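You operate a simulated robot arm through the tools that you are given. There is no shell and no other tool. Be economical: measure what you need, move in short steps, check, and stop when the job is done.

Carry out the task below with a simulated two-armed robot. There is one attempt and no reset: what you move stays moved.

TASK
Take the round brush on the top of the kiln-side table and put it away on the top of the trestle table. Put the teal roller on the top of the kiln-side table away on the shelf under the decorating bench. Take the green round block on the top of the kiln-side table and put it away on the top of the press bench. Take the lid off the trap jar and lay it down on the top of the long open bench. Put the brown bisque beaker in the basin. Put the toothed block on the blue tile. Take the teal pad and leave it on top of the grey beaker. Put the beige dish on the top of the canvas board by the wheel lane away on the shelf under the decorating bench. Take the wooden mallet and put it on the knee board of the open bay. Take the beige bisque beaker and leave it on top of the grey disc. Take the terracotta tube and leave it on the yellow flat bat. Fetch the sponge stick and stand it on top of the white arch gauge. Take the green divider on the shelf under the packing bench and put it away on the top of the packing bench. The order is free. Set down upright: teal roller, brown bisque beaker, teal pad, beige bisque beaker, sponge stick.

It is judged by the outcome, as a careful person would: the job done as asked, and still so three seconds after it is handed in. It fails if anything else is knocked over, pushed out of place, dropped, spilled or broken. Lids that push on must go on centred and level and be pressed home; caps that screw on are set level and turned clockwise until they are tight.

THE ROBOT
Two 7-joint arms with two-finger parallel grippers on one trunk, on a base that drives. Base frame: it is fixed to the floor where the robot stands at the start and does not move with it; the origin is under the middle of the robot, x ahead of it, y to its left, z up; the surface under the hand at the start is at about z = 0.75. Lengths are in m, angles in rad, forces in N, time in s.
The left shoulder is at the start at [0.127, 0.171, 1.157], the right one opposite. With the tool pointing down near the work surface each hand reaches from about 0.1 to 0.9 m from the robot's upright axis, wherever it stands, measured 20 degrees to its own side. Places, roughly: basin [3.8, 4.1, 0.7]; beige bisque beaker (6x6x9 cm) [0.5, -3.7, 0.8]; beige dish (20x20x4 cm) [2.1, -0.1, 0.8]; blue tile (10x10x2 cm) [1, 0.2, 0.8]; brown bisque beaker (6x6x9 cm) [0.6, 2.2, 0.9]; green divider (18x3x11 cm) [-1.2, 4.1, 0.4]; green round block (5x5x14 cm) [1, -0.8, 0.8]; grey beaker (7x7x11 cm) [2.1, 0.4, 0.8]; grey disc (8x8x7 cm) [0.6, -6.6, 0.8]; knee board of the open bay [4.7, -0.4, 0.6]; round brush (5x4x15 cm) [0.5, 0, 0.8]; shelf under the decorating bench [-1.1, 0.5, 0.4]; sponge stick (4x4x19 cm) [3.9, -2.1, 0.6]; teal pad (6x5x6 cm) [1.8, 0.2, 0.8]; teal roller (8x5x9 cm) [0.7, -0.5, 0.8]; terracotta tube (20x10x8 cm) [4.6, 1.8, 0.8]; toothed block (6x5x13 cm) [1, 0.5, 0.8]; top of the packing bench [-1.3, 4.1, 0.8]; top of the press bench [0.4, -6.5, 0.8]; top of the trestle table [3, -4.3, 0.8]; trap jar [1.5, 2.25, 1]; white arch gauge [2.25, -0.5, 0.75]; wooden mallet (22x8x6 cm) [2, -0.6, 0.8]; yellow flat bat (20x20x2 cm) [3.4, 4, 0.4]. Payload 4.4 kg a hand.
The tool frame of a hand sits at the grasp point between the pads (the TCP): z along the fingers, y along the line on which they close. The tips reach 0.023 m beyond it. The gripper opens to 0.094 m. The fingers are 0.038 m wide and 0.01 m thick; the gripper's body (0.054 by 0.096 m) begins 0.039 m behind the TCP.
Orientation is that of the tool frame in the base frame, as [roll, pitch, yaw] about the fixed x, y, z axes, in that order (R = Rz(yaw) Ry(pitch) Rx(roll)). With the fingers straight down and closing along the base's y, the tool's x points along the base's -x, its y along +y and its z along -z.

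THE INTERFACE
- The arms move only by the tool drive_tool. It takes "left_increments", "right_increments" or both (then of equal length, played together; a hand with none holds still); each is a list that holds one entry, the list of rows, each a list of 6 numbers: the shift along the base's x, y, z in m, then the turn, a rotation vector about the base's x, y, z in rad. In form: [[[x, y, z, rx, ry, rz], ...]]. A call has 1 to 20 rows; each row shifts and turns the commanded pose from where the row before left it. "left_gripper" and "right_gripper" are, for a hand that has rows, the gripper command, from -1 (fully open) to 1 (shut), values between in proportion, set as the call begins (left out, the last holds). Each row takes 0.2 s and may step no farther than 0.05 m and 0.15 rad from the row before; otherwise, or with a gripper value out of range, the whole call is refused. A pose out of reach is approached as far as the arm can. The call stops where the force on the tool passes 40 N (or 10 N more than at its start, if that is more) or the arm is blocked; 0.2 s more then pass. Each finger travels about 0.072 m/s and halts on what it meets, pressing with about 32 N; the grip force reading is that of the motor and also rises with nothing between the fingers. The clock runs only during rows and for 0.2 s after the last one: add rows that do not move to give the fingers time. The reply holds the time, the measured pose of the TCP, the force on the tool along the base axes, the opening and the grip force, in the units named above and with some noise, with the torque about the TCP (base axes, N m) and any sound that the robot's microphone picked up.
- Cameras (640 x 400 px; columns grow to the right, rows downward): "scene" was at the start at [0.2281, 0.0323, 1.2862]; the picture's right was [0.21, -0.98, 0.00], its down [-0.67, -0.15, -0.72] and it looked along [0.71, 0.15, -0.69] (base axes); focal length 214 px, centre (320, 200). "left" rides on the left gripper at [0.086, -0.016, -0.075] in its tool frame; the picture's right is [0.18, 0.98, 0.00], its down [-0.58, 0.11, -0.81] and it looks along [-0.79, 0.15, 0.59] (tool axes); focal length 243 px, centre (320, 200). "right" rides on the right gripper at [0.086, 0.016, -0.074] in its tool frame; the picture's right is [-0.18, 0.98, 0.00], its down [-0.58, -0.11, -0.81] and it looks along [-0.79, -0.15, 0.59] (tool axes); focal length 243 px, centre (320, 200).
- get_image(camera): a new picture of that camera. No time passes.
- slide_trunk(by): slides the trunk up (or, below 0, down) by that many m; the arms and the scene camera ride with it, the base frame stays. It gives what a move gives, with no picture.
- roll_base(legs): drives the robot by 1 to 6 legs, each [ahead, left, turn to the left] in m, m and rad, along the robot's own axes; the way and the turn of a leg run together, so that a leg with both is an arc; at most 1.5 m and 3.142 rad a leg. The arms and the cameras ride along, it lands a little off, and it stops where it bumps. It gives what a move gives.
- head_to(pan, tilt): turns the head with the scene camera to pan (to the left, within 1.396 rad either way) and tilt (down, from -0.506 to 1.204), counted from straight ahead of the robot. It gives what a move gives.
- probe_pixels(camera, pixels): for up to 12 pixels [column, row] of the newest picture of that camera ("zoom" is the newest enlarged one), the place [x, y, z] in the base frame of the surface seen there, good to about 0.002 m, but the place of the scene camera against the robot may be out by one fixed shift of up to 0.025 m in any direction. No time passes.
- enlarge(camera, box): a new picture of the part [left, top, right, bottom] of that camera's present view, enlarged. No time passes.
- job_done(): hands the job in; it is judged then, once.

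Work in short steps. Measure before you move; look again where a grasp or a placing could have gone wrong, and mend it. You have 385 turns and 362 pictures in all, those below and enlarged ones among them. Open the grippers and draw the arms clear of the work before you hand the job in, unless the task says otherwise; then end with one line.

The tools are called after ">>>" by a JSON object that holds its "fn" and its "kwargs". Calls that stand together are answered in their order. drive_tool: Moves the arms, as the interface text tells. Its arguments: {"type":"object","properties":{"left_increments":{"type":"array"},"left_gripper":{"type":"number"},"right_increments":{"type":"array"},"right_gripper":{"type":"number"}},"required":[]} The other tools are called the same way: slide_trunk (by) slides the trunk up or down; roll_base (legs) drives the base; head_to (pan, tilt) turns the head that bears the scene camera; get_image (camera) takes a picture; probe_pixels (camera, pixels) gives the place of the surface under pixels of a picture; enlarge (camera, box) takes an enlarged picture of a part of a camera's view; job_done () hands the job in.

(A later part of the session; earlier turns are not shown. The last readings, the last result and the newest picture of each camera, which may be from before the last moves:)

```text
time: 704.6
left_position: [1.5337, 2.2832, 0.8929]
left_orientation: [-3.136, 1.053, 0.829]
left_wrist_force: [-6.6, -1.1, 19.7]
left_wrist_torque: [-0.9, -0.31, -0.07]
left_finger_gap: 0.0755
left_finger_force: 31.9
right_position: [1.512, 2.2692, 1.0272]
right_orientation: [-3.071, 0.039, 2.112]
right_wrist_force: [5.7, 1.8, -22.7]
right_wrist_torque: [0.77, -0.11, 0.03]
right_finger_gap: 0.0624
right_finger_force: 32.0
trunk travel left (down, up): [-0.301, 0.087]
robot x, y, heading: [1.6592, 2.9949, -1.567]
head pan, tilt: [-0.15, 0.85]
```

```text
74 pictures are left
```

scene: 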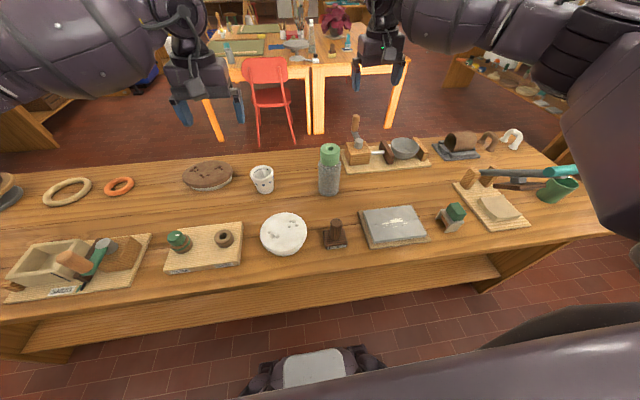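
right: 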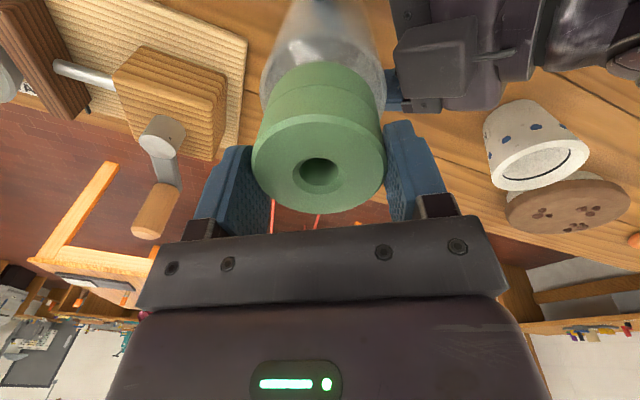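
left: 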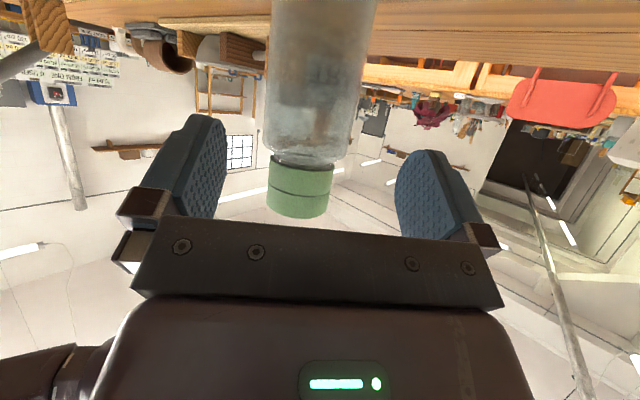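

Still attached after ~2 rad. I continue with more strokes.

>>> {"fn": "drive_tool", "kwargs": {"right_increments": [[[0, 0, -0.004, 0, 0, 0], [0, 0, -0.004, 0, 0, 0]]]}}

>>> {"fn": "drive_tool", "kwargs": {"right_increments": [[[0, 0, 0, 0, 0, 0], [0, 0, 0, 0, 0, 0], [0, 0, 0, 0, 0, -0.14], [0, 0, 0, 0, 0, -0.14], [0, 0, 0, 0, 0, -0.14], [0, 0, 0, 0, 0, -0.14], [0, 0, 0, 0, 0, -0.14], [0, 0, 0, 0, 0, -0.14], [0, 0, 0, 0, 0, -0.14], [0, 0, 0, 0, 0, -0.14], [0, 0, 0, 0, 0, -0.14], [0, 0, 0, 0, 0, -0.14], [0, 0, 0, 0, 0, -0.1], [0, 0, 0, 0, 0, 0]]], "right_gripper": -0.6}}

>>> {"fn": "drive_tool", "kwargs": {"right_increments": [[[0, 0, 0, 0, 0, 0], [0, 0, 0, 0, 0, 0], [0, 0, 0, 0, 0, 0], [0, 0, 0.0003, 0, 0, 0.14], [0, 0, 0.0003, 0, 0, 0.14], [0, 0, 0.0003, 0, 0, 0.14], [0, 0, 0.0003, 0, 0, 0.14], [0, 0, 0.0003, 0, 0, 0.14], [0, 0, 0.0003, 0, 0, 0.14], [0, 0, 0.0003, 0, 0, 0.14], [0, 0, 0.0003, 0, 0, 0.14], [0, 0, 0.0003, 0, 0, 0.14], [0, 0, 0.0003, 0, 0, 0.14], [0, 0, 0, 0, 0, 0.1], [0, 0, 0, 0, 0, 0]]], "right_gripper": 1}}

>>> {"fn": "drive_tool", "kwargs": {"right_increments": [[[0, 0, 0.003, 0, 0, 0], [0, 0, 0.003, 0, 0, 0], [0, 0, 0, 0, 0, 0]]]}}

```text
time: 705.2
left_position: [1.537, 2.2843, 0.8882]
left_orientation: [-3.138, 1.046, 0.833]
left_wrist_force: [-9.9, -9.7, -5.4]
left_wrist_torque: [0.04, -0.76, 0.02]
left_finger_gap: 0.0746
left_finger_force: 31.9
right_position: [1.5129, 2.2682, 1.0219]
right_orientation: [-3.07, 0.046, 2.111]
right_wrist_force: [10.0, 10.7, 3.8]
right_wrist_torque: [1.43, -0.73, 0.0]
right_finger_gap: 0.0627
right_finger_force: 32.3
trunk travel left (down, up): [-0.301, 0.087]
robot x, y, heading: [1.6602, 2.9946, -1.567]
head pan, tilt: [-0.15, 0.85]
```

```text
time: 708.2
left_position: [1.5345, 2.2837, 0.8909]
left_orientation: [-3.138, 1.053, 0.83]
left_wrist_force: [-0.2, -0.5, -1.0]
left_wrist_torque: [0.04, -0.06, -0.02]
left_finger_gap: 0.0742
left_finger_force: 32.1
right_position: [1.511, 2.2687, 1.0207]
right_orientation: [-3.069, 0.043, 0.608]
right_wrist_force: [0.5, 0.3, -0.5]
right_wrist_torque: [-0.02, 0.0, 0.0]
right_finger_gap: 0.0751
right_finger_force: 0.0
trunk travel left (down, up): [-0.301, 0.087]
robot x, y, heading: [1.6571, 2.9947, -1.567]
head pan, tilt: [-0.15, 0.85]
```

```text
time: 711.4
left_position: [1.5342, 2.2842, 0.8916]
left_orientation: [-3.137, 1.051, 0.83]
left_wrist_force: [-0.1, 0.1, -2.1]
left_wrist_torque: [0.05, -0.04, -0.01]
left_finger_gap: 0.0741
left_finger_force: 31.3
right_position: [1.5118, 2.2683, 1.0228]
right_orientation: [-3.067, 0.042, 2.111]
right_wrist_force: [-0.2, 0.4, -0.7]
right_wrist_torque: [0.03, 0.04, -0.01]
right_finger_gap: 0.0637
right_finger_force: 32.0
trunk travel left (down, up): [-0.301, 0.087]
robot x, y, heading: [1.6585, 2.9923, -1.573]
head pan, tilt: [-0.15, 0.85]
```

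```text
time: 712.2
left_position: [1.5353, 2.2833, 0.8922]
left_orientation: [-3.139, 1.052, 0.829]
left_wrist_force: [-0.3, 0.6, -2.0]
left_wrist_torque: [0.06, -0.04, 0.0]
left_finger_gap: 0.0741
left_finger_force: 32.0
right_position: [1.5116, 2.2693, 1.03]
right_orientation: [-3.069, 0.042, 2.109]
right_wrist_force: [0.2, 0.0, -0.4]
right_wrist_torque: [0.03, 0.01, 0.01]
right_finger_gap: 0.0635
right_finger_force: 32.3
trunk travel left (down, up): [-0.301, 0.087]
robot x, y, heading: [1.6609, 2.995, -1.567]
head pan, tilt: [-0.15, 0.85]
```

No resistance now – the lid has come free. I lift it clear and look.

>>> {"fn": "drive_tool", "kwargs": {"right_increments": [[[0, 0, 0.02, 0, 0, 0], [0, 0, 0.03, 0, 0, 0], [0, 0, 0.03, 0, 0, 0], [0, 0, 0, 0, 0, 0]]]}}

>>> {"fn": "get_image", "kwargs": {"camera": "right"}}

>>> {"fn": "enlarge", "kwargs": {"camera": "scene", "box": [250, 60, 430, 230]}}

```text
time: 713.2
left_position: [1.5353, 2.2846, 0.8913]
left_orientation: [-3.137, 1.053, 0.829]
left_wrist_force: [0.0, -0.7, -2.2]
left_wrist_torque: [0.04, -0.03, 0.02]
left_finger_gap: 0.0738
left_finger_force: 31.7
right_position: [1.5133, 2.2693, 1.1091]
right_orientation: [-3.067, 0.04, 2.11]
right_wrist_force: [-0.8, -0.4, -0.6]
right_wrist_torque: [-0.01, 0.0, -0.02]
right_finger_gap: 0.0639
right_finger_force: 32.3
trunk travel left (down, up): [-0.301, 0.087]
robot x, y, heading: [1.6601, 2.9943, -1.561]
head pan, tilt: [-0.15, 0.85]
```

```text
73 pictures are left
```

right: 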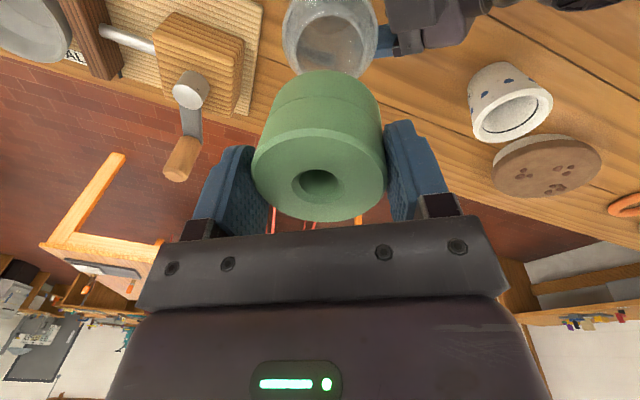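

```text
2.35 times, centred on (340, 145) of scene
```

zoom: 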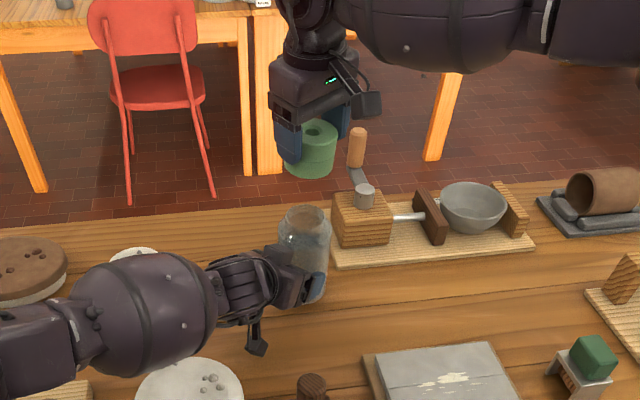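

The lid is off. First I set the jar down with the left hand: lower in small steps until it touches.

>>> {"fn": "drive_tool", "kwargs": {"left_increments": [[[0, 0, -0.003, 0, 0, 0], [0, 0, -0.003, 0, 0, 0], [0, 0, 0, 0, 0, 0]]]}}

>>> {"fn": "drive_tool", "kwargs": {"left_increments": [[[0, 0, -0.003, 0, 0, 0], [0, 0, -0.003, 0, 0, 0], [0, 0, 0, 0, 0, 0]]]}}

```text
time: 714.0
left_position: [1.5344, 2.2827, 0.884]
left_orientation: [-3.136, 1.052, 0.828]
left_wrist_force: [0.4, 0.2, -1.5]
left_wrist_torque: [0.04, -0.05, 0.0]
left_finger_gap: 0.074
left_finger_force: 31.8
right_position: [1.5125, 2.2694, 1.1087]
right_orientation: [-3.068, 0.041, 2.109]
right_wrist_force: [-0.4, 0.1, -0.7]
right_wrist_torque: [0.03, 0.02, 0.01]
right_finger_gap: 0.0636
right_finger_force: 31.9
trunk travel left (down, up): [-0.301, 0.087]
robot x, y, heading: [1.6586, 2.9922, -1.568]
head pan, tilt: [-0.15, 0.85]
```

```text
time: 714.8
left_position: [1.5351, 2.2842, 0.8837]
left_orientation: [3.141, 1.057, 0.824]
left_wrist_force: [4.5, -1.2, 23.2]
left_wrist_torque: [2.51, -2.3, -0.66]
left_finger_gap: 0.0736
left_finger_force: 32.2
right_position: [1.5144, 2.2707, 1.1117]
right_orientation: [-3.066, 0.041, 2.111]
right_wrist_force: [0.3, 0.5, 0.0]
right_wrist_torque: [-0.05, 0.02, -0.03]
right_finger_gap: 0.0632
right_finger_force: 31.6
trunk travel left (down, up): [-0.301, 0.087]
robot x, y, heading: [1.6584, 2.9969, -1.569]
head pan, tilt: [-0.15, 0.85]
```

The hand's camera housing touches the bench; the jar should be within a millimetre or two of it. I open the left hand gently.

>>> {"fn": "drive_tool", "kwargs": {"left_increments": [[[0, 0, 0.002, 0, 0, 0], [0, 0, 0, 0, 0, 0], [0, 0, 0, 0, 0, 0], [0, 0, 0, 0, 0, 0]]], "left_gripper": -1}}

>>> {"fn": "enlarge", "kwargs": {"camera": "scene", "box": [250, 90, 430, 230]}}

```text
time: 715.8
left_position: [1.5334, 2.2838, 0.8831]
left_orientation: [3.141, 1.055, 0.827]
left_wrist_force: [1.8, -9.7, 19.5]
left_wrist_torque: [1.27, -1.57, -1.07]
left_finger_gap: 0.0943
left_finger_force: 0.1
right_position: [1.5129, 2.2696, 1.1112]
right_orientation: [-3.067, 0.043, 2.11]
right_wrist_force: [-0.4, -0.5, 0.1]
right_wrist_torque: [-0.01, 0.01, 0.01]
right_finger_gap: 0.063
right_finger_force: 32.5
trunk travel left (down, up): [-0.301, 0.087]
robot x, y, heading: [1.6597, 2.9927, -1.563]
head pan, tilt: [-0.15, 0.85]
```

```text
2.86 times, centred on (340, 160) of scene
```

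zoom: 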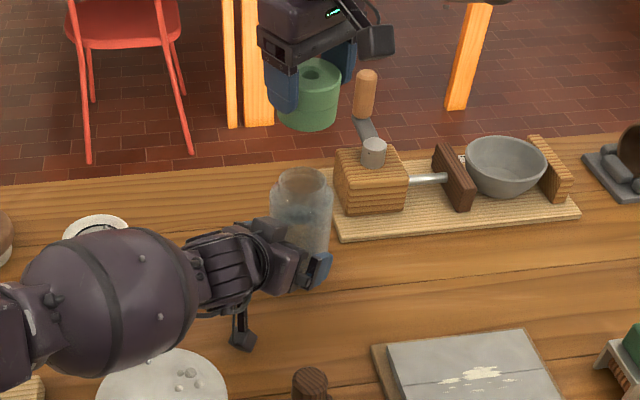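

The jar stands free. I withdraw the left hand: up first (past the white disc's height), then back.

>>> {"fn": "drive_tool", "kwargs": {"left_increments": [[[0, 0, 0.025, 0, 0, 0], [0, 0, 0.035, 0, 0, 0], [0, 0, 0.035, 0, 0, 0], [0.03, 0.03, 0.01, 0, 0, 0], [0.03, 0.03, 0.01, 0, 0, 0], [0.03, 0.03, 0.01, 0, 0, 0], [0.03, 0.03, 0.01, 0, 0, 0], [0.03, 0.02, 0.02, 0, 0, 0], [0.03, 0.02, 0.02, 0.0926, -0.0926, 0], [0.0, 0.0, 0.02, 0.0926, -0.0926, 0], [0.0, 0.0, 0.02, 0.0926, -0.0926, 0], [0.0, 0.0, 0.02, 0.0926, -0.0926, 0], [0.0, 0.0, 0.02, 0.0926, -0.0926, 0], [0.0, 0.0, 0.02, 0.0926, -0.0926, 0], [0.0, 0.0, 0.02, 0.0926, -0.0926, 0], [0.0, 0.0, 0.0, 0.0926, -0.0926, 0]]]}}

>>> {"fn": "get_image", "kwargs": {"camera": "scene"}}

>>> {"fn": "probe_pixels", "kwargs": {"camera": "scene", "pixels": [[365, 200], [375, 205], [385, 195], [345, 205], [355, 215], [325, 190], [333, 185], [395, 210]]}}

```text
time: 719.2
left_position: [1.7142, 2.4447, 1.1779]
left_orientation: [3.11, 0.002, 0.808]
left_wrist_force: [-0.1, -0.3, -0.1]
left_wrist_torque: [0.04, 0.01, 0.0]
left_finger_gap: 0.0938
left_finger_force: 0.1
right_position: [1.5115, 2.2693, 1.1094]
right_orientation: [-3.069, 0.041, 2.11]
right_wrist_force: [-0.6, -0.3, -0.1]
right_wrist_torque: [0.0, -0.02, 0.01]
right_finger_gap: 0.0627
right_finger_force: 32.1
trunk travel left (down, up): [-0.301, 0.087]
robot x, y, heading: [1.6602, 2.9922, -1.57]
head pan, tilt: [-0.15, 0.85]
```

```text
70 pictures are left
```

scene: 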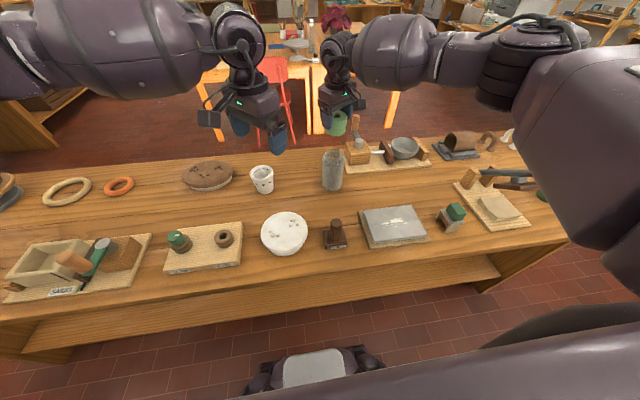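

```text
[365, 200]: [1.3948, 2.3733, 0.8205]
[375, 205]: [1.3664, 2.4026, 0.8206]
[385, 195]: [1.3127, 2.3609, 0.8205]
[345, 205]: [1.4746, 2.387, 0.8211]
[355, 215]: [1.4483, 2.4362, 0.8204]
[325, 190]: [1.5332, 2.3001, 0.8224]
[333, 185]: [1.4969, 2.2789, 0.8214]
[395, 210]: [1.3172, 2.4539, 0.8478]
```

I carry the lid to the free spot at about (1.42,2.385) on this bench, between the crank board and the slab, and lower it.

>>> {"fn": "drive_tool", "kwargs": {"right_increments": [[[-0.02, 0.03, 0, 0, 0, -0.135], [-0.023, 0.03, 0, 0, 0, -0.135], [-0.023, 0.03, 0, 0, 0, -0.135], [-0.023, 0.026, 0, 0, 0, -0.135], [0, 0, -0.045, 0, 0, 0], [0, 0, -0.045, 0, 0, 0], [0, 0, -0.045, 0, 0, 0], [0, 0, -0.045, 0, 0, 0], [0, 0, -0.03, 0, 0, 0], [0, 0, 0, 0, 0, 0]]]}}

>>> {"fn": "get_image", "kwargs": {"camera": "right"}}

```text
time: 721.4
left_position: [1.7148, 2.4454, 1.1778]
left_orientation: [3.109, 0.007, 0.808]
left_wrist_force: [-0.2, -0.6, -0.1]
left_wrist_torque: [0.02, 0.01, 0.0]
left_finger_gap: 0.0938
left_finger_force: 0.1
right_position: [1.4224, 2.3862, 0.8973]
right_orientation: [-3.07, 0.042, 1.57]
right_wrist_force: [0.5, 0.5, 0.1]
right_wrist_torque: [0.02, 0.02, 0.0]
right_finger_gap: 0.0628
right_finger_force: 32.4
trunk travel left (down, up): [-0.301, 0.087]
robot x, y, heading: [1.659, 2.9947, -1.568]
head pan, tilt: [-0.15, 0.85]
```

```text
69 pictures are left
```

right: 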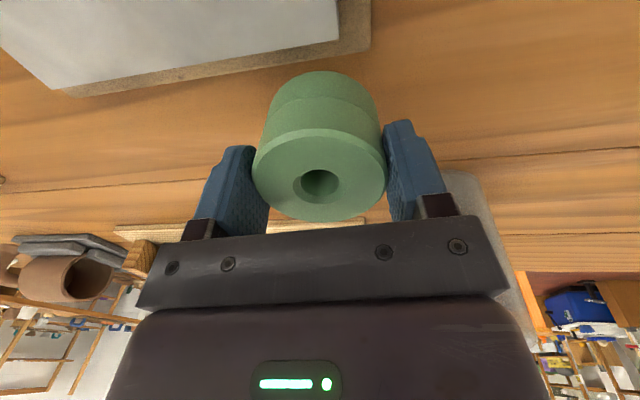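

Good position, clear of the slab. I lower to contact and release.

>>> {"fn": "drive_tool", "kwargs": {"right_increments": [[[0, 0, -0.012, 0, 0, 0], [0, 0, -0.008, 0, 0, 0], [0, 0, -0.005, 0, 0, 0], [0, 0, -0.004, 0, 0, 0], [0, 0, 0, 0, 0, 0]]]}}

>>> {"fn": "drive_tool", "kwargs": {"right_increments": [[[0, 0, 0, 0, 0, 0], [0, 0, 0, 0, 0, 0], [0, 0, 0, 0, 0, 0]]]}}

```text
time: 722.6
left_position: [1.7144, 2.4465, 1.1775]
left_orientation: [3.107, 0.006, 0.807]
left_wrist_force: [-0.8, -1.2, -0.8]
left_wrist_torque: [-0.01, -0.03, -0.02]
left_finger_gap: 0.0941
left_finger_force: 0.1
right_position: [1.4225, 2.3856, 0.871]
right_orientation: [-3.07, 0.043, 1.571]
right_wrist_force: [-1.8, 1.6, 12.5]
right_wrist_torque: [0.32, -0.1, 0.04]
right_finger_gap: 0.0629
right_finger_force: 31.9
trunk travel left (down, up): [-0.301, 0.087]
robot x, y, heading: [1.6574, 2.9951, -1.569]
head pan, tilt: [-0.15, 0.85]
```

```text
time: 723.4
left_position: [1.7147, 2.446, 1.178]
left_orientation: [3.107, 0.003, 0.806]
left_wrist_force: [0.8, 1.0, 0.1]
left_wrist_torque: [0.02, -0.02, 0.01]
left_finger_gap: 0.094
left_finger_force: 0.1
right_position: [1.4229, 2.3859, 0.8721]
right_orientation: [-3.069, 0.043, 1.57]
right_wrist_force: [-0.8, -1.4, 16.9]
right_wrist_torque: [0.36, -0.17, 0.04]
right_finger_gap: 0.0625
right_finger_force: 32.2
trunk travel left (down, up): [-0.301, 0.087]
robot x, y, heading: [1.6614, 2.9947, -1.571]
head pan, tilt: [-0.15, 0.85]
```

Contact. I open, rise, and check the lid and jar.

>>> {"fn": "drive_tool", "kwargs": {"right_increments": [[[0, 0, 0, 0, 0, 0], [0, 0, 0, 0, 0, 0], [0, 0, 0, 0, 0, 0], [0, 0, 0.04, 0, 0, 0], [0, 0, 0.045, 0, 0, 0], [0, 0, 0.045, 0, 0, 0], [0, 0, 0.045, 0, 0, 0], [0, 0, 0.045, 0, 0, 0], [0, 0.02, 0.045, 0, 0, 0], [0, 0.02, 0.045, 0, 0, 0]]], "right_gripper": -1, "left_increments": [[[0, 0, 0, 0, 0, 0.13], [0, 0, 0, 0, 0, 0.13], [0, 0, 0, 0, 0, 0.13], [0, 0, 0, 0, 0, 0.13], [0, 0, 0, 0, 0, 0.13], [0, 0, 0, 0, 0, 0.11], [0, 0, 0, 0, 0, 0], [0, 0, 0, 0, 0, 0], [0, 0, 0, 0, 0, 0], [0, 0, 0, 0, 0, 0]]]}}

>>> {"fn": "enlarge", "kwargs": {"camera": "scene", "box": [220, 110, 440, 270]}}

```text
time: 725.6
left_position: [1.7155, 2.4463, 1.1766]
left_orientation: [3.109, 0.005, 1.568]
left_wrist_force: [-1.6, 0.5, 0.1]
left_wrist_torque: [-0.03, -0.02, 0.02]
left_finger_gap: 0.0941
left_finger_force: 0.0
right_position: [1.4224, 2.4263, 1.1796]
right_orientation: [-3.067, 0.041, 1.571]
right_wrist_force: [0.6, 0.4, 0.4]
right_wrist_torque: [0.0, -0.01, -0.03]
right_finger_gap: 0.0941
right_finger_force: 0.0
trunk travel left (down, up): [-0.301, 0.087]
robot x, y, heading: [1.6611, 2.9921, -1.568]
head pan, tilt: [-0.15, 0.85]
```

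```text
2.50 times, centred on (330, 190) of scene
```

zoom: 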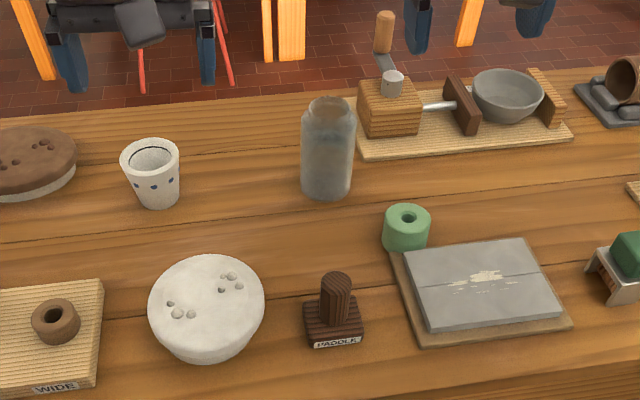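

The lid lies on the bench and the jar stands open. Next the brush and green block: I lower the trunk, and drive round the west end back to the kiln-side table's front.

>>> {"fn": "roll_base", "kwargs": {"legs": [[-0.15, 0, 0], [0, -0.9, 0], [0, -0.85, 0], [1.4, 0, 0], [1.4, 0, 0]]}}

>>> {"fn": "slide_trunk", "kwargs": {"by": -0.12}}

```text
time: 755.5
left_position: [-0.1516, -0.1558, 1.1765]
left_orientation: [3.11, 0.005, 1.529]
left_wrist_force: [-0.1, -0.7, 0.3]
left_wrist_torque: [-0.01, 0.02, 0.01]
left_finger_gap: 0.0939
left_finger_force: 0.1
right_position: [-0.4458, -0.1627, 1.1791]
right_orientation: [-3.068, 0.041, 1.533]
right_wrist_force: [0.0, -0.4, -0.8]
right_wrist_torque: [-0.01, 0.0, 0.01]
right_finger_gap: 0.0939
right_finger_force: 0.1
trunk travel left (down, up): [-0.301, 0.087]
robot x, y, heading: [-0.1823, 0.3981, -1.609]
head pan, tilt: [-0.15, 0.85]
```

```text
time: 757.0
left_position: [-0.1504, -0.1547, 1.0588]
left_orientation: [3.108, 0.007, 1.528]
left_wrist_force: [0.0, 0.2, 0.2]
left_wrist_torque: [0.0, -0.05, 0.01]
left_finger_gap: 0.0941
left_finger_force: 0.0
right_position: [-0.4451, -0.1626, 1.0618]
right_orientation: [-3.069, 0.046, 1.534]
right_wrist_force: [-0.1, 0.3, -0.2]
right_wrist_torque: [-0.04, 0.02, -0.02]
right_finger_gap: 0.094
right_finger_force: 0.0
trunk travel left (down, up): [-0.181, 0.207]
robot x, y, heading: [-0.1834, 0.3915, -1.608]
head pan, tilt: [-0.15, 0.85]
```

I go on to about y≈-0.5, turn to face the table (+x) and move up to it, within reach of both the brush and the green block.

>>> {"fn": "roll_base", "kwargs": {"legs": [[0.9, 0, 0], [0, 0, 1.61], [0.2, 0, 0]]}}

>>> {"fn": "head_to", "kwargs": {"pan": 0.0, "tilt": 0.75}}

>>> {"fn": "get_image", "kwargs": {"camera": "scene"}}

```text
time: 766.7
left_position: [0.5295, -0.4557, 1.0568]
left_orientation: [3.109, 0.003, 3.113]
left_wrist_force: [0.3, -0.2, -0.3]
left_wrist_torque: [0.0, 0.02, -0.01]
left_finger_gap: 0.0939
left_finger_force: 0.0
right_position: [0.5429, -0.7483, 1.0589]
right_orientation: [-3.069, 0.041, 3.118]
right_wrist_force: [0.2, -0.2, -0.1]
right_wrist_torque: [-0.03, 0.01, 0.01]
right_finger_gap: 0.0939
right_finger_force: 0.0
trunk travel left (down, up): [-0.181, 0.207]
robot x, y, heading: [-0.0206, -0.4982, -0.025]
head pan, tilt: [-0.15, 0.85]
```

```text
time: 767.4
left_position: [0.5304, -0.4545, 1.0573]
left_orientation: [3.11, 0.005, 3.113]
left_wrist_force: [0.7, -1.1, 0.5]
left_wrist_torque: [-0.02, -0.01, -0.02]
left_finger_gap: 0.0941
left_finger_force: 0.0
right_position: [0.5421, -0.7488, 1.0596]
right_orientation: [-3.068, 0.042, 3.117]
right_wrist_force: [0.3, -0.2, 0.1]
right_wrist_torque: [0.0, 0.0, -0.01]
right_finger_gap: 0.0938
right_finger_force: 0.2
trunk travel left (down, up): [-0.181, 0.207]
robot x, y, heading: [-0.0203, -0.4996, -0.027]
head pan, tilt: [0.0, 0.75]
```

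```text
67 pictures are left
```

scene: 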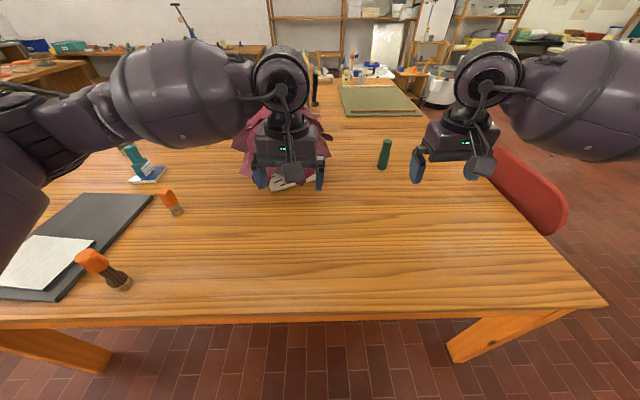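

I move the left hand (away from the plant first) over toward the brush, and look.

>>> {"fn": "drive_tool", "kwargs": {"left_increments": [[[-0.045, 0, 0, 0, 0, 0], [-0.045, 0.01, 0, 0, 0, 0], [-0.01, 0.045, 0, 0, 0, 0], [-0.01, 0.045, 0, 0, 0, 0], [-0.01, 0.045, 0, 0, 0, 0], [0, 0.045, 0, 0, 0, 0], [0, 0.045, 0, 0, 0, 0], [0, 0.045, 0, 0, 0, 0], [0, 0.045, 0, 0, 0, 0], [0, 0.045, 0, 0, 0, 0], [0, 0.045, 0, 0, 0, 0], [0, 0.04, 0, 0, 0, 0], [0, 0, 0, 0, 0, 0]]]}}

>>> {"fn": "get_image", "kwargs": {"camera": "left"}}

```text
time: 770.2
left_position: [0.4104, -0.0006, 1.0574]
left_orientation: [3.107, 0.004, 3.115]
left_wrist_force: [0.4, -0.4, -0.1]
left_wrist_torque: [0.0, -0.03, 0.01]
left_finger_gap: 0.0943
left_finger_force: 0.0
right_position: [0.542, -0.7482, 1.0594]
right_orientation: [-3.068, 0.041, 3.118]
right_wrist_force: [0.3, -0.4, 0.1]
right_wrist_torque: [0.02, 0.04, -0.02]
right_finger_gap: 0.0941
right_finger_force: 0.1
trunk travel left (down, up): [-0.181, 0.207]
robot x, y, heading: [-0.0197, -0.5, -0.023]
head pan, tilt: [0.0, 0.75]
```

```text
66 pictures are left
```

left: 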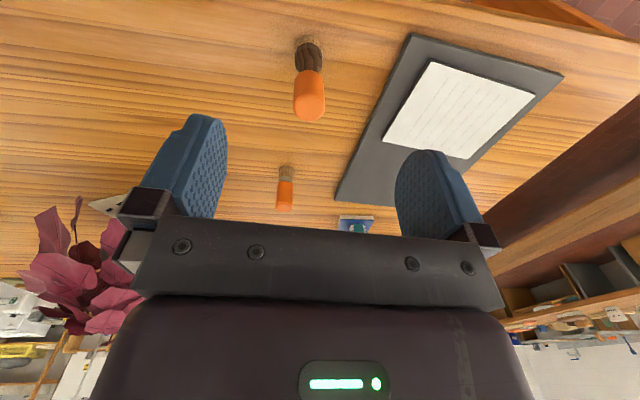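

I probe the near round brush (308,95).

>>> {"fn": "probe_pixels", "kwargs": {"camera": "left", "pixels": [[294, 100], [325, 100], [309, 116], [309, 90], [309, 75], [308, 45], [308, 60]]}}

```text
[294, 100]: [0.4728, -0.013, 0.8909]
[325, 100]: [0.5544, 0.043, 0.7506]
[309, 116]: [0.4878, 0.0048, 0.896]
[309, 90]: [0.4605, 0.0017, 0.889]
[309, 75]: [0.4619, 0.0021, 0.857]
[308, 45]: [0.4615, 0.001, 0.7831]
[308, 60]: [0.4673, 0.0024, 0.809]
```

The brush head is centred at (0.475,0.003), top 0.896. I go over it, down to z 0.872 and close, then lift.

>>> {"fn": "drive_tool", "kwargs": {"left_increments": [[[0.033, 0.002, -0.01, 0, 0, 0], [0.032, 0.002, -0.01, 0, 0, 0], [0, 0, -0.045, 0, 0, 0], [0, 0, -0.045, 0, 0, 0], [0, 0, -0.045, 0, 0, 0], [0, 0, -0.03, 0, 0, 0], [0, 0, 0, 0, 0, 0]]]}}

>>> {"fn": "drive_tool", "kwargs": {"left_increments": [[[0, 0, 0, 0, 0, 0], [0, 0, 0, 0, 0, 0], [0, 0, 0, 0, 0, 0], [0, 0, 0, 0, 0, 0], [0, 0, 0.03, 0, 0, 0], [0, 0, 0.045, 0, 0, 0], [0, 0, 0.045, 0, 0, 0], [0, 0, 0.045, 0, 0, 0], [-0.02, 0, 0.04, 0, 0, 0], [0, 0, 0.03, 0, 0, 0]]], "left_gripper": 1}}

>>> {"fn": "get_image", "kwargs": {"camera": "left"}}

>>> {"fn": "get_image", "kwargs": {"camera": "right"}}

```text
time: 771.8
left_position: [0.4728, 0.004, 0.8729]
left_orientation: [3.106, 0.006, 3.113]
left_wrist_force: [-0.3, 0.1, 1.0]
left_wrist_torque: [0.01, 0.0, -0.01]
left_finger_gap: 0.094
left_finger_force: 0.1
right_position: [0.5422, -0.7495, 1.0612]
right_orientation: [-3.068, 0.042, 3.118]
right_wrist_force: [0.9, 0.0, -0.4]
right_wrist_torque: [-0.03, 0.01, 0.0]
right_finger_gap: 0.094
right_finger_force: 0.0
trunk travel left (down, up): [-0.181, 0.207]
robot x, y, heading: [-0.019, -0.4971, -0.024]
head pan, tilt: [0.0, 0.75]
```

```text
time: 774.0
left_position: [0.4566, 0.0043, 1.1071]
left_orientation: [3.108, 0.004, 3.114]
left_wrist_force: [-1.0, -0.4, -0.3]
left_wrist_torque: [0.05, -0.01, -0.01]
left_finger_gap: 0.0348
left_finger_force: 32.1
right_position: [0.5427, -0.748, 1.0598]
right_orientation: [-3.067, 0.041, 3.117]
right_wrist_force: [0.4, -0.1, 0.0]
right_wrist_torque: [-0.04, 0.0, 0.0]
right_finger_gap: 0.0939
right_finger_force: 0.1
trunk travel left (down, up): [-0.181, 0.207]
robot x, y, heading: [-0.023, -0.5029, -0.027]
head pan, tilt: [0.0, 0.75]
```

```text
65 pictures are left
```

left: 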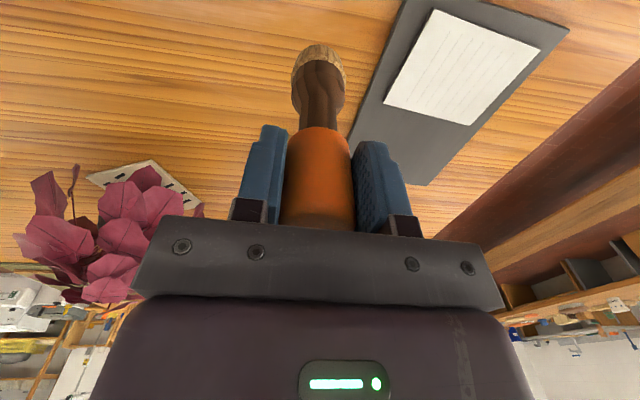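

```text
64 pictures are left
```

right: 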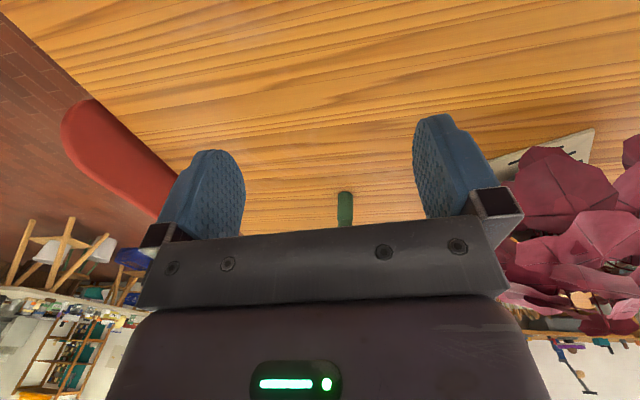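

Brush held. Now I probe the green block in the right camera (344,205).

>>> {"fn": "probe_pixels", "kwargs": {"camera": "right", "pixels": [[339, 205], [351, 205], [345, 195], [345, 215], [345, 222]]}}

```text
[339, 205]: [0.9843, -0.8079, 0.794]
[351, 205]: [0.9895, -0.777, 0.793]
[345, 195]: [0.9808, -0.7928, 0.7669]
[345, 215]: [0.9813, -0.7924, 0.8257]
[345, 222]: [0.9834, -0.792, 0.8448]
```

The block is centred at about (1.003,-0.792), z 0.75–0.89. I roll 0.07 m ahead and reach out with the right hand tilted forward 0.57.

>>> {"fn": "roll_base", "kwargs": {"legs": [[0.07, 0, 0.02]]}}

>>> {"fn": "drive_tool", "kwargs": {"right_increments": [[[0.038, -0.006, -0.018, 0, -0.143, 0], [0.038, -0.006, -0.018, 0, -0.143, 0], [0.038, -0.006, -0.02, 0, -0.143, 0], [0.038, -0.006, -0.02, 0, -0.143, 0], [0.038, -0.006, -0.02, 0, 0, 0], [0.038, -0.006, -0.02, 0, 0, 0], [0.038, -0.004, -0.02, 0, 0, 0], [0.03, 0, -0.02, 0, 0, 0], [0, 0, 0, 0, 0, 0]]]}}

>>> {"fn": "get_image", "kwargs": {"camera": "right"}}

```text
time: 775.0
left_position: [0.5167, 0.012, 1.1075]
left_orientation: [3.109, 0.002, 3.134]
left_wrist_force: [0.2, -0.8, -1.3]
left_wrist_torque: [-0.01, 0.0, 0.02]
left_finger_gap: 0.0347
left_finger_force: 31.8
right_position: [0.618, -0.7382, 1.0597]
right_orientation: [-3.068, 0.04, 3.135]
right_wrist_force: [0.3, 0.3, -0.3]
right_wrist_torque: [-0.02, 0.01, 0.05]
right_finger_gap: 0.0941
right_finger_force: 0.1
trunk travel left (down, up): [-0.181, 0.207]
robot x, y, heading: [0.0508, -0.5021, -0.004]
head pan, tilt: [0.0, 0.75]
```

```text
time: 777.0
left_position: [0.517, 0.0119, 1.109]
left_orientation: [3.107, 0.005, 3.134]
left_wrist_force: [-0.4, -0.1, -0.6]
left_wrist_torque: [0.05, -0.01, -0.01]
left_finger_gap: 0.0344
left_finger_force: 32.3
right_position: [0.9135, -0.7789, 0.9051]
right_orientation: [-3.069, 0.616, 3.136]
right_wrist_force: [-0.9, 0.3, 0.7]
right_wrist_torque: [-0.01, 0.01, 0.03]
right_finger_gap: 0.0941
right_finger_force: 0.2
trunk travel left (down, up): [-0.181, 0.207]
robot x, y, heading: [0.0502, -0.4995, -0.001]
head pan, tilt: [0.0, 0.75]
```

```text
63 pictures are left
```

right: 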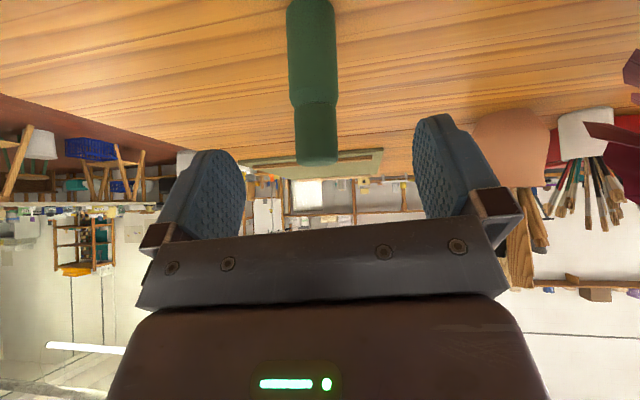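

Nicely centred. I probe once for depth, then advance and close.

>>> {"fn": "probe_pixels", "kwargs": {"camera": "right", "pixels": [[298, 130], [335, 130], [316, 130], [316, 160]]}}

>>> {"fn": "drive_tool", "kwargs": {"right_increments": [[[0.03, -0.003, -0.02, 0, 0, 0], [0.03, -0.003, -0.02, 0, 0, 0], [0.025, -0.002, -0.02, 0, 0, 0], [0, 0, 0, 0, 0, 0]]]}}

>>> {"fn": "drive_tool", "kwargs": {"right_increments": [[[0, 0, 0, 0, 0, 0], [0, 0, 0, 0, 0, 0], [0, 0, 0, 0, 0, 0], [0, 0, 0, 0, 0, 0], [0, 0, 0.02, 0, 0, 0], [0, 0, 0.045, 0, 0, 0], [0, 0, 0.045, 0, 0, 0], [-0.03, 0, 0.03, 0, 0, 0], [-0.045, 0, 0, 0, 0, 0], [-0.045, 0, 0, 0, 0, 0]]], "right_gripper": 1}}

>>> {"fn": "get_image", "kwargs": {"camera": "right"}}

```text
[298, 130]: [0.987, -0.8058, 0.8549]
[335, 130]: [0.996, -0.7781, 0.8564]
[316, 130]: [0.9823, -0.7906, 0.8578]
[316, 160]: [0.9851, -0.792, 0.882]
```

```text
time: 778.0
left_position: [0.5158, 0.0136, 1.1071]
left_orientation: [3.111, 0.005, 3.132]
left_wrist_force: [-0.1, 1.2, -0.2]
left_wrist_torque: [-0.05, -0.01, 0.03]
left_finger_gap: 0.0342
left_finger_force: 31.8
right_position: [0.9836, -0.7818, 0.8575]
right_orientation: [-3.07, 0.614, 3.139]
right_wrist_force: [0.2, 1.7, 0.4]
right_wrist_torque: [-0.01, 0.01, 0.0]
right_finger_gap: 0.094
right_finger_force: 0.1
right hand out of reach, approached as far as the arm can: row 3
trunk travel left (down, up): [-0.181, 0.207]
robot x, y, heading: [0.0495, -0.4994, -0.001]
head pan, tilt: [0.0, 0.75]
```

```text
time: 780.2
left_position: [0.5164, 0.0118, 1.1096]
left_orientation: [3.105, 0.006, 3.133]
left_wrist_force: [-0.7, -0.8, -0.6]
left_wrist_torque: [-0.01, 0.03, 0.01]
left_finger_gap: 0.0342
left_finger_force: 32.0
right_position: [0.8601, -0.7853, 1.0007]
right_orientation: [-3.072, 0.614, 3.133]
right_wrist_force: [0.4, 1.0, 1.1]
right_wrist_torque: [0.01, 0.01, 0.02]
right_finger_gap: 0.0002
right_finger_force: 31.7
trunk travel left (down, up): [-0.181, 0.207]
robot x, y, heading: [0.0474, -0.4958, -0.001]
head pan, tilt: [0.0, 0.75]
```

```text
62 pictures are left
```

right: 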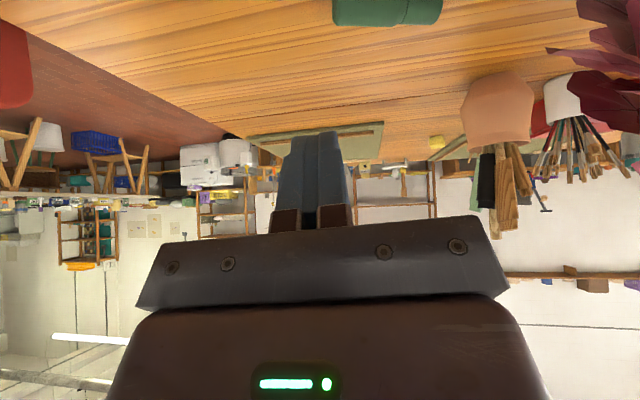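

The grip was too shallow: the block squeezed out and now lies on the table. I open and look from further back.

>>> {"fn": "drive_tool", "kwargs": {"right_increments": [[[-0.045, 0, 0.01, 0, 0.14, 0], [-0.045, 0, 0.01, 0, 0.14, 0], [-0.045, 0, 0.01, 0, 0.14, 0], [-0.045, 0, 0.01, 0, 0.14, 0], [-0.03, 0, 0.0, 0, 0.05, 0], [0, 0, 0, 0, 0, 0]]], "right_gripper": -1}}

>>> {"fn": "get_image", "kwargs": {"camera": "right"}}

```text
time: 781.6
left_position: [0.5166, 0.0128, 1.1085]
left_orientation: [3.109, 0.003, 3.133]
left_wrist_force: [-0.9, 0.7, -1.5]
left_wrist_torque: [-0.05, 0.0, 0.05]
left_finger_gap: 0.0333
left_finger_force: 31.8
right_position: [0.6508, -0.7856, 1.0395]
right_orientation: [-3.066, 0.002, 3.136]
right_wrist_force: [0.1, -0.8, 1.1]
right_wrist_torque: [0.02, 0.02, -0.03]
right_finger_gap: 0.0939
right_finger_force: 0.2
trunk travel left (down, up): [-0.181, 0.207]
robot x, y, heading: [0.0491, -0.4932, -0.003]
head pan, tilt: [0.0, 0.75]
```

```text
61 pictures are left
```

right: 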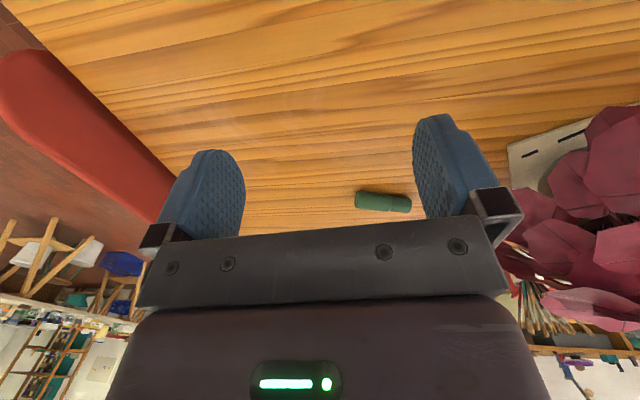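

I probe the lying block's ends.

>>> {"fn": "probe_pixels", "kwargs": {"camera": "right", "pixels": [[358, 200], [408, 204], [383, 198], [383, 205], [370, 196], [400, 200]]}}

```text
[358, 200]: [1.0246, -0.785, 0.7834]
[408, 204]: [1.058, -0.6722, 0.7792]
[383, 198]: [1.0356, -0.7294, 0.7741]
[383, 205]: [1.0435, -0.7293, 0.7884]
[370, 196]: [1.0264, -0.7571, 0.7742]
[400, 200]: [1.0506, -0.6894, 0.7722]
```

It lies along y at (1.055,-0.727), best reached from the table's right side. I drive round there: back, right, ahead, then face north.

>>> {"fn": "drive_tool", "kwargs": {"left_increments": [[[0, -0.045, 0.01, 0, 0, 0], [0, -0.045, 0.01, 0, 0, 0], [0, -0.045, 0.01, 0, 0, 0], [0, -0.045, 0.01, 0, 0, 0], [0, -0.045, 0.01, 0, 0, 0]]]}}

>>> {"fn": "roll_base", "kwargs": {"legs": [[-0.25, 0, 0], [0, -1.25, 0], [1.45, 0, 0], [0.1, 0, 0], [0, 0, 1.77]]}}

>>> {"fn": "head_to", "kwargs": {"pan": 0.0, "tilt": 0.7}}

>>> {"fn": "get_image", "kwargs": {"camera": "scene"}}

```text
time: 782.9
left_position: [0.5174, -0.2128, 1.1604]
left_orientation: [3.105, 0.005, 3.132]
left_wrist_force: [-0.2, -0.2, -0.8]
left_wrist_torque: [0.04, -0.03, 0.03]
left_finger_gap: 0.0329
left_finger_force: 32.0
right_position: [0.651, -0.7862, 1.0376]
right_orientation: [-3.069, 0.003, 3.136]
right_wrist_force: [0.2, -0.5, -0.4]
right_wrist_torque: [0.0, 0.01, -0.04]
right_finger_gap: 0.0939
right_finger_force: 0.0
trunk travel left (down, up): [-0.181, 0.207]
robot x, y, heading: [0.0523, -0.4969, -0.008]
head pan, tilt: [0.0, 0.75]
```

```text
time: 807.1
left_position: [0.9471, -1.3519, 1.158]
left_orientation: [3.108, 0.005, -1.391]
left_wrist_force: [0.4, 0.0, -1.5]
left_wrist_torque: [-0.02, 0.0, -0.01]
left_finger_gap: 0.0327
left_finger_force: 32.7
right_position: [1.4869, -1.1137, 1.0388]
right_orientation: [-3.066, 0.003, -1.388]
right_wrist_force: [0.1, 0.3, 0.0]
right_wrist_torque: [-0.02, 0.0, -0.01]
right_finger_gap: 0.0941
right_finger_force: 0.0
trunk travel left (down, up): [-0.181, 0.207]
robot x, y, heading: [1.3157, -1.7551, 1.76]
head pan, tilt: [0.0, 0.75]
```

```text
time: 807.8
left_position: [0.9472, -1.3517, 1.1588]
left_orientation: [3.107, 0.003, -1.392]
left_wrist_force: [0.5, 0.2, -1.0]
left_wrist_torque: [0.02, 0.0, -0.01]
left_finger_gap: 0.0327
left_finger_force: 32.0
right_position: [1.4876, -1.1115, 1.0387]
right_orientation: [-3.067, 0.004, -1.387]
right_wrist_force: [-0.7, 0.6, -0.7]
right_wrist_torque: [-0.02, 0.01, -0.01]
right_finger_gap: 0.0941
right_finger_force: 0.1
trunk travel left (down, up): [-0.181, 0.207]
robot x, y, heading: [1.3187, -1.7574, 1.756]
head pan, tilt: [0.0, 0.7]
```

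```text
60 pictures are left
```

scene: 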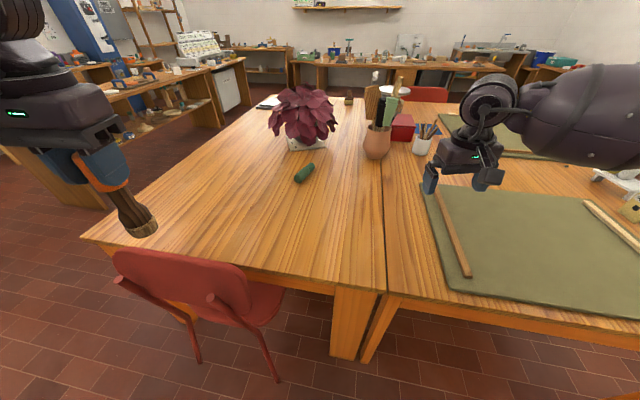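

The block lies at (304,172), away from the vase. I roll 0.21 m ahead, and bring the right hand over near it with yaw along its axis and a 0.5 tilt.

>>> {"fn": "roll_base", "kwargs": {"legs": [[0.21, 0, 0]]}}

>>> {"fn": "drive_tool", "kwargs": {"right_increments": [[[-0.045, 0, 0, 0, 0, -0.115], [-0.045, 0, 0, 0, 0, -0.115], [-0.045, 0, 0, 0, 0, -0.115], [-0.045, 0, 0, 0, 0, -0.115], [-0.045, 0, -0.01, 0.12, -0.035, 0], [-0.045, 0, -0.01, 0.12, -0.035, 0], [-0.045, 0, -0.01, 0.12, -0.035, 0], [-0.045, 0.01, -0.01, 0.12, -0.035, 0], [-0.04, 0.02, -0.01, 0, 0, 0], [0, 0, 0, 0, 0, 0]]]}}

>>> {"fn": "get_image", "kwargs": {"camera": "right"}}

```text
time: 809.3
left_position: [0.9185, -1.1984, 1.1591]
left_orientation: [3.108, 0.004, -1.386]
left_wrist_force: [0.3, 0.3, -0.7]
left_wrist_torque: [0.01, -0.02, 0.02]
left_finger_gap: 0.0329
left_finger_force: 32.0
right_position: [1.455, -0.9575, 1.0372]
right_orientation: [-3.067, 0.004, -1.382]
right_wrist_force: [-0.2, -0.8, 1.0]
right_wrist_torque: [0.02, 0.04, 0.05]
right_finger_gap: 0.0942
right_finger_force: 0.1
trunk travel left (down, up): [-0.181, 0.207]
robot x, y, heading: [1.2867, -1.6037, 1.759]
head pan, tilt: [0.0, 0.7]
stopped in leg 1: the robot was blocked; the commanded pose is now the measured one
```

```text
time: 811.5
left_position: [0.9183, -1.1967, 1.1579]
left_orientation: [3.108, 0.002, -1.386]
left_wrist_force: [0.5, 0.1, -0.4]
left_wrist_torque: [0.0, 0.02, 0.0]
left_finger_gap: 0.0328
left_finger_force: 31.7
right_position: [1.0544, -0.9225, 0.9891]
right_orientation: [-3.061, 0.503, -1.842]
right_wrist_force: [-0.6, -0.9, 0.3]
right_wrist_torque: [-0.02, 0.02, 0.0]
right_finger_gap: 0.094
right_finger_force: 0.1
trunk travel left (down, up): [-0.181, 0.207]
robot x, y, heading: [1.2936, -1.603, 1.757]
head pan, tilt: [0.0, 0.7]
```

```text
59 pictures are left
```

right: 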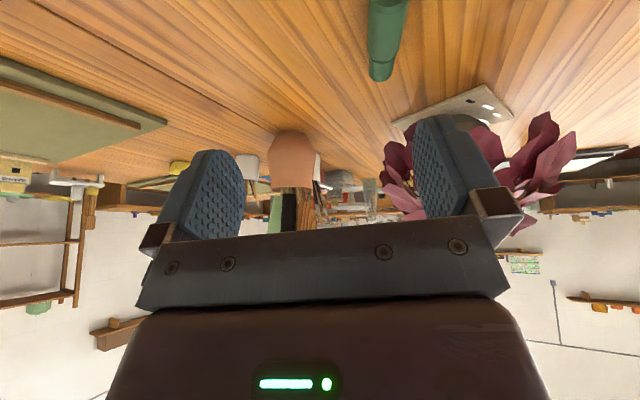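

The base stopped short against something; I check the chair in the scene and probe the block.

>>> {"fn": "probe_pixels", "kwargs": {"camera": "right", "pixels": [[370, 40], [405, 45], [383, 75], [387, 40], [390, 8]]}}

>>> {"fn": "get_image", "kwargs": {"camera": "scene"}}

```text
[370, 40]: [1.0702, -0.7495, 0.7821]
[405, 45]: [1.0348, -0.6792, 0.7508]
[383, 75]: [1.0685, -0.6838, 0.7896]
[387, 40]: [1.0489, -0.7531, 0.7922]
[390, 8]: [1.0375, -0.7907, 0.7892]
```

```text
58 pictures are left
```

scene: 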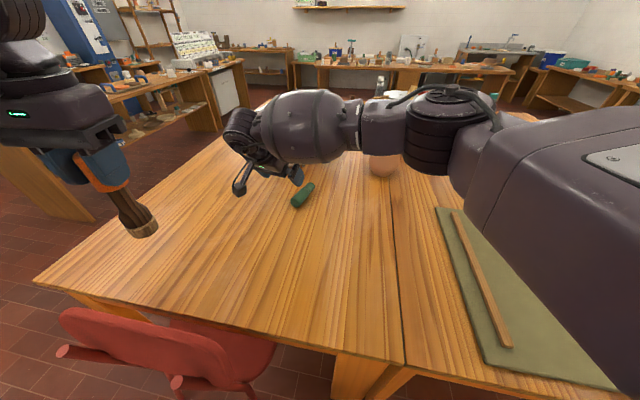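

I probe the chair's backrest to verify it hasn't shifted, and the hand's room.

>>> {"fn": "probe_pixels", "kwargs": {"camera": "scene", "pixels": [[75, 325], [150, 335], [215, 360], [190, 330], [260, 350], [303, 192], [295, 200]]}}

```text
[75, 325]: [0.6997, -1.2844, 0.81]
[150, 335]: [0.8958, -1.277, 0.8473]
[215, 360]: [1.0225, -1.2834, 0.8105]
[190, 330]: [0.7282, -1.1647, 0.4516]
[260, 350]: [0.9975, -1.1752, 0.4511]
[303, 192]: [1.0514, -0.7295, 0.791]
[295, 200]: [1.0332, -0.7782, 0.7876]
```

The chair is where it was. I line up with the block's axis and descend along it to (1.053,-0.74,0.786).

>>> {"fn": "drive_tool", "kwargs": {"right_increments": [[[-0.04, 0, -0.02, 0, 0, 0], [-0.014, 0, -0.04, 0, 0, 0], [0.009, 0.03, -0.035, 0, 0, 0], [0.009, 0.03, -0.035, 0, 0, 0], [0.009, 0.03, -0.03, 0, 0, 0], [0.009, 0.03, -0.02, 0, 0, 0], [0.009, 0.032, -0.01, 0, 0, 0], [0.008, 0.03, 0, 0, 0, 0], [0, 0, 0, 0, 0, 0]]]}}

>>> {"fn": "get_image", "kwargs": {"camera": "right"}}

```text
time: 813.5
left_position: [0.9175, -1.1963, 1.158]
left_orientation: [3.108, 0.001, -1.386]
left_wrist_force: [1.3, 0.1, -1.0]
left_wrist_torque: [-0.04, -0.03, -0.01]
left_finger_gap: 0.0326
left_finger_force: 31.5
right_position: [1.1007, -0.8093, 0.8139]
right_orientation: [-3.062, 0.501, -1.838]
right_wrist_force: [0.2, -1.3, 4.3]
right_wrist_torque: [0.03, 0.17, 0.05]
right_finger_gap: 0.0937
right_finger_force: 0.1
right hand out of reach, approached as far as the arm can: row 5, 6, 7, 8
trunk travel left (down, up): [-0.181, 0.207]
robot x, y, heading: [1.2938, -1.6021, 1.767]
head pan, tilt: [0.0, 0.7]
```

```text
57 pictures are left
```

right: 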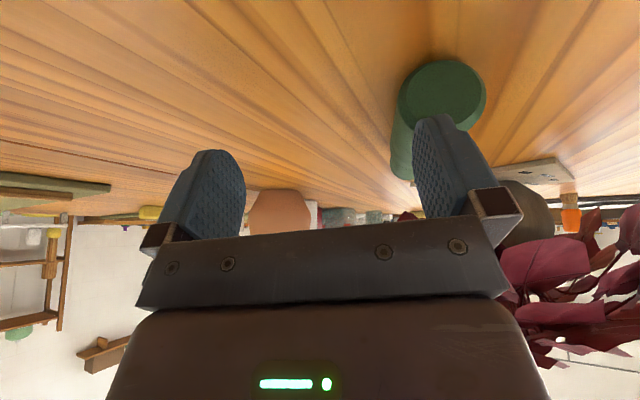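

Reach is short in this cross-body pose. I lift off, turn the base 0.4 rad left (bringing the right shoulder closer), and measure again.

>>> {"fn": "drive_tool", "kwargs": {"right_increments": [[[0.01, -0.03, 0.035, 0, 0, 0], [0, -0.03, 0.035, 0, 0, 0], [0, -0.03, 0.035, 0, 0, 0], [0, -0.03, 0.03, 0, 0, 0]]]}}

>>> {"fn": "roll_base", "kwargs": {"legs": [[0, 0, 0.4]]}}

>>> {"fn": "get_image", "kwargs": {"camera": "right"}}

```text
time: 814.5
left_position: [0.9179, -1.1973, 1.1587]
left_orientation: [3.109, 0.003, -1.387]
left_wrist_force: [1.0, -0.5, -0.6]
left_wrist_torque: [0.01, -0.01, -0.01]
left_finger_gap: 0.0327
left_finger_force: 32.6
right_position: [1.112, -0.9281, 0.9449]
right_orientation: [-3.061, 0.506, -1.842]
right_wrist_force: [0.2, -0.1, 0.9]
right_wrist_torque: [0.02, 0.03, -0.02]
right_finger_gap: 0.0938
right_finger_force: 0.1
trunk travel left (down, up): [-0.181, 0.207]
robot x, y, heading: [1.2888, -1.5954, 1.762]
head pan, tilt: [0.0, 0.7]
```

```text
time: 816.1
left_position: [0.7893, -1.3732, 1.1573]
left_orientation: [3.108, 0.002, -0.987]
left_wrist_force: [0.4, 0.4, -1.5]
left_wrist_torque: [0.02, 0.0, 0.02]
left_finger_gap: 0.033
left_finger_force: 31.8
right_position: [0.8646, -1.0503, 0.9441]
right_orientation: [-3.059, 0.503, -1.441]
right_wrist_force: [-0.5, -0.1, -0.3]
right_wrist_torque: [0.05, -0.01, 0.02]
right_finger_gap: 0.0943
right_finger_force: 0.0
trunk travel left (down, up): [-0.181, 0.207]
robot x, y, heading: [1.2877, -1.5995, 2.16]
head pan, tilt: [0.0, 0.7]
```

```text
56 pictures are left
```

right: 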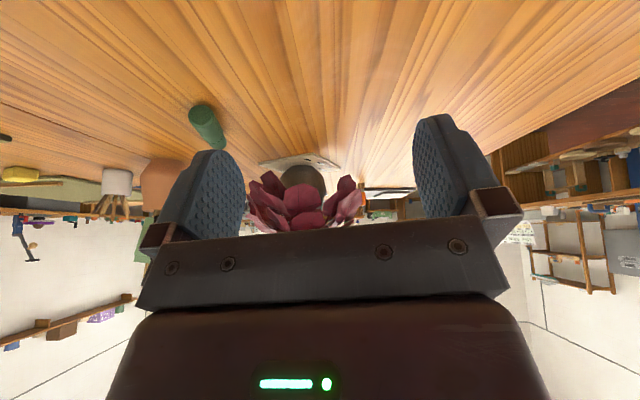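

I probe the block's line again in this view.

>>> {"fn": "probe_pixels", "kwargs": {"camera": "right", "pixels": [[200, 112], [207, 125], [216, 142], [190, 118], [214, 110]]}}

```text
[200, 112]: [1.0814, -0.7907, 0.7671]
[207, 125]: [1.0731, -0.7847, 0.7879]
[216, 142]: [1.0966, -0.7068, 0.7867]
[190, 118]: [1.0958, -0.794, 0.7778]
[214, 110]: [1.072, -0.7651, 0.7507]
```

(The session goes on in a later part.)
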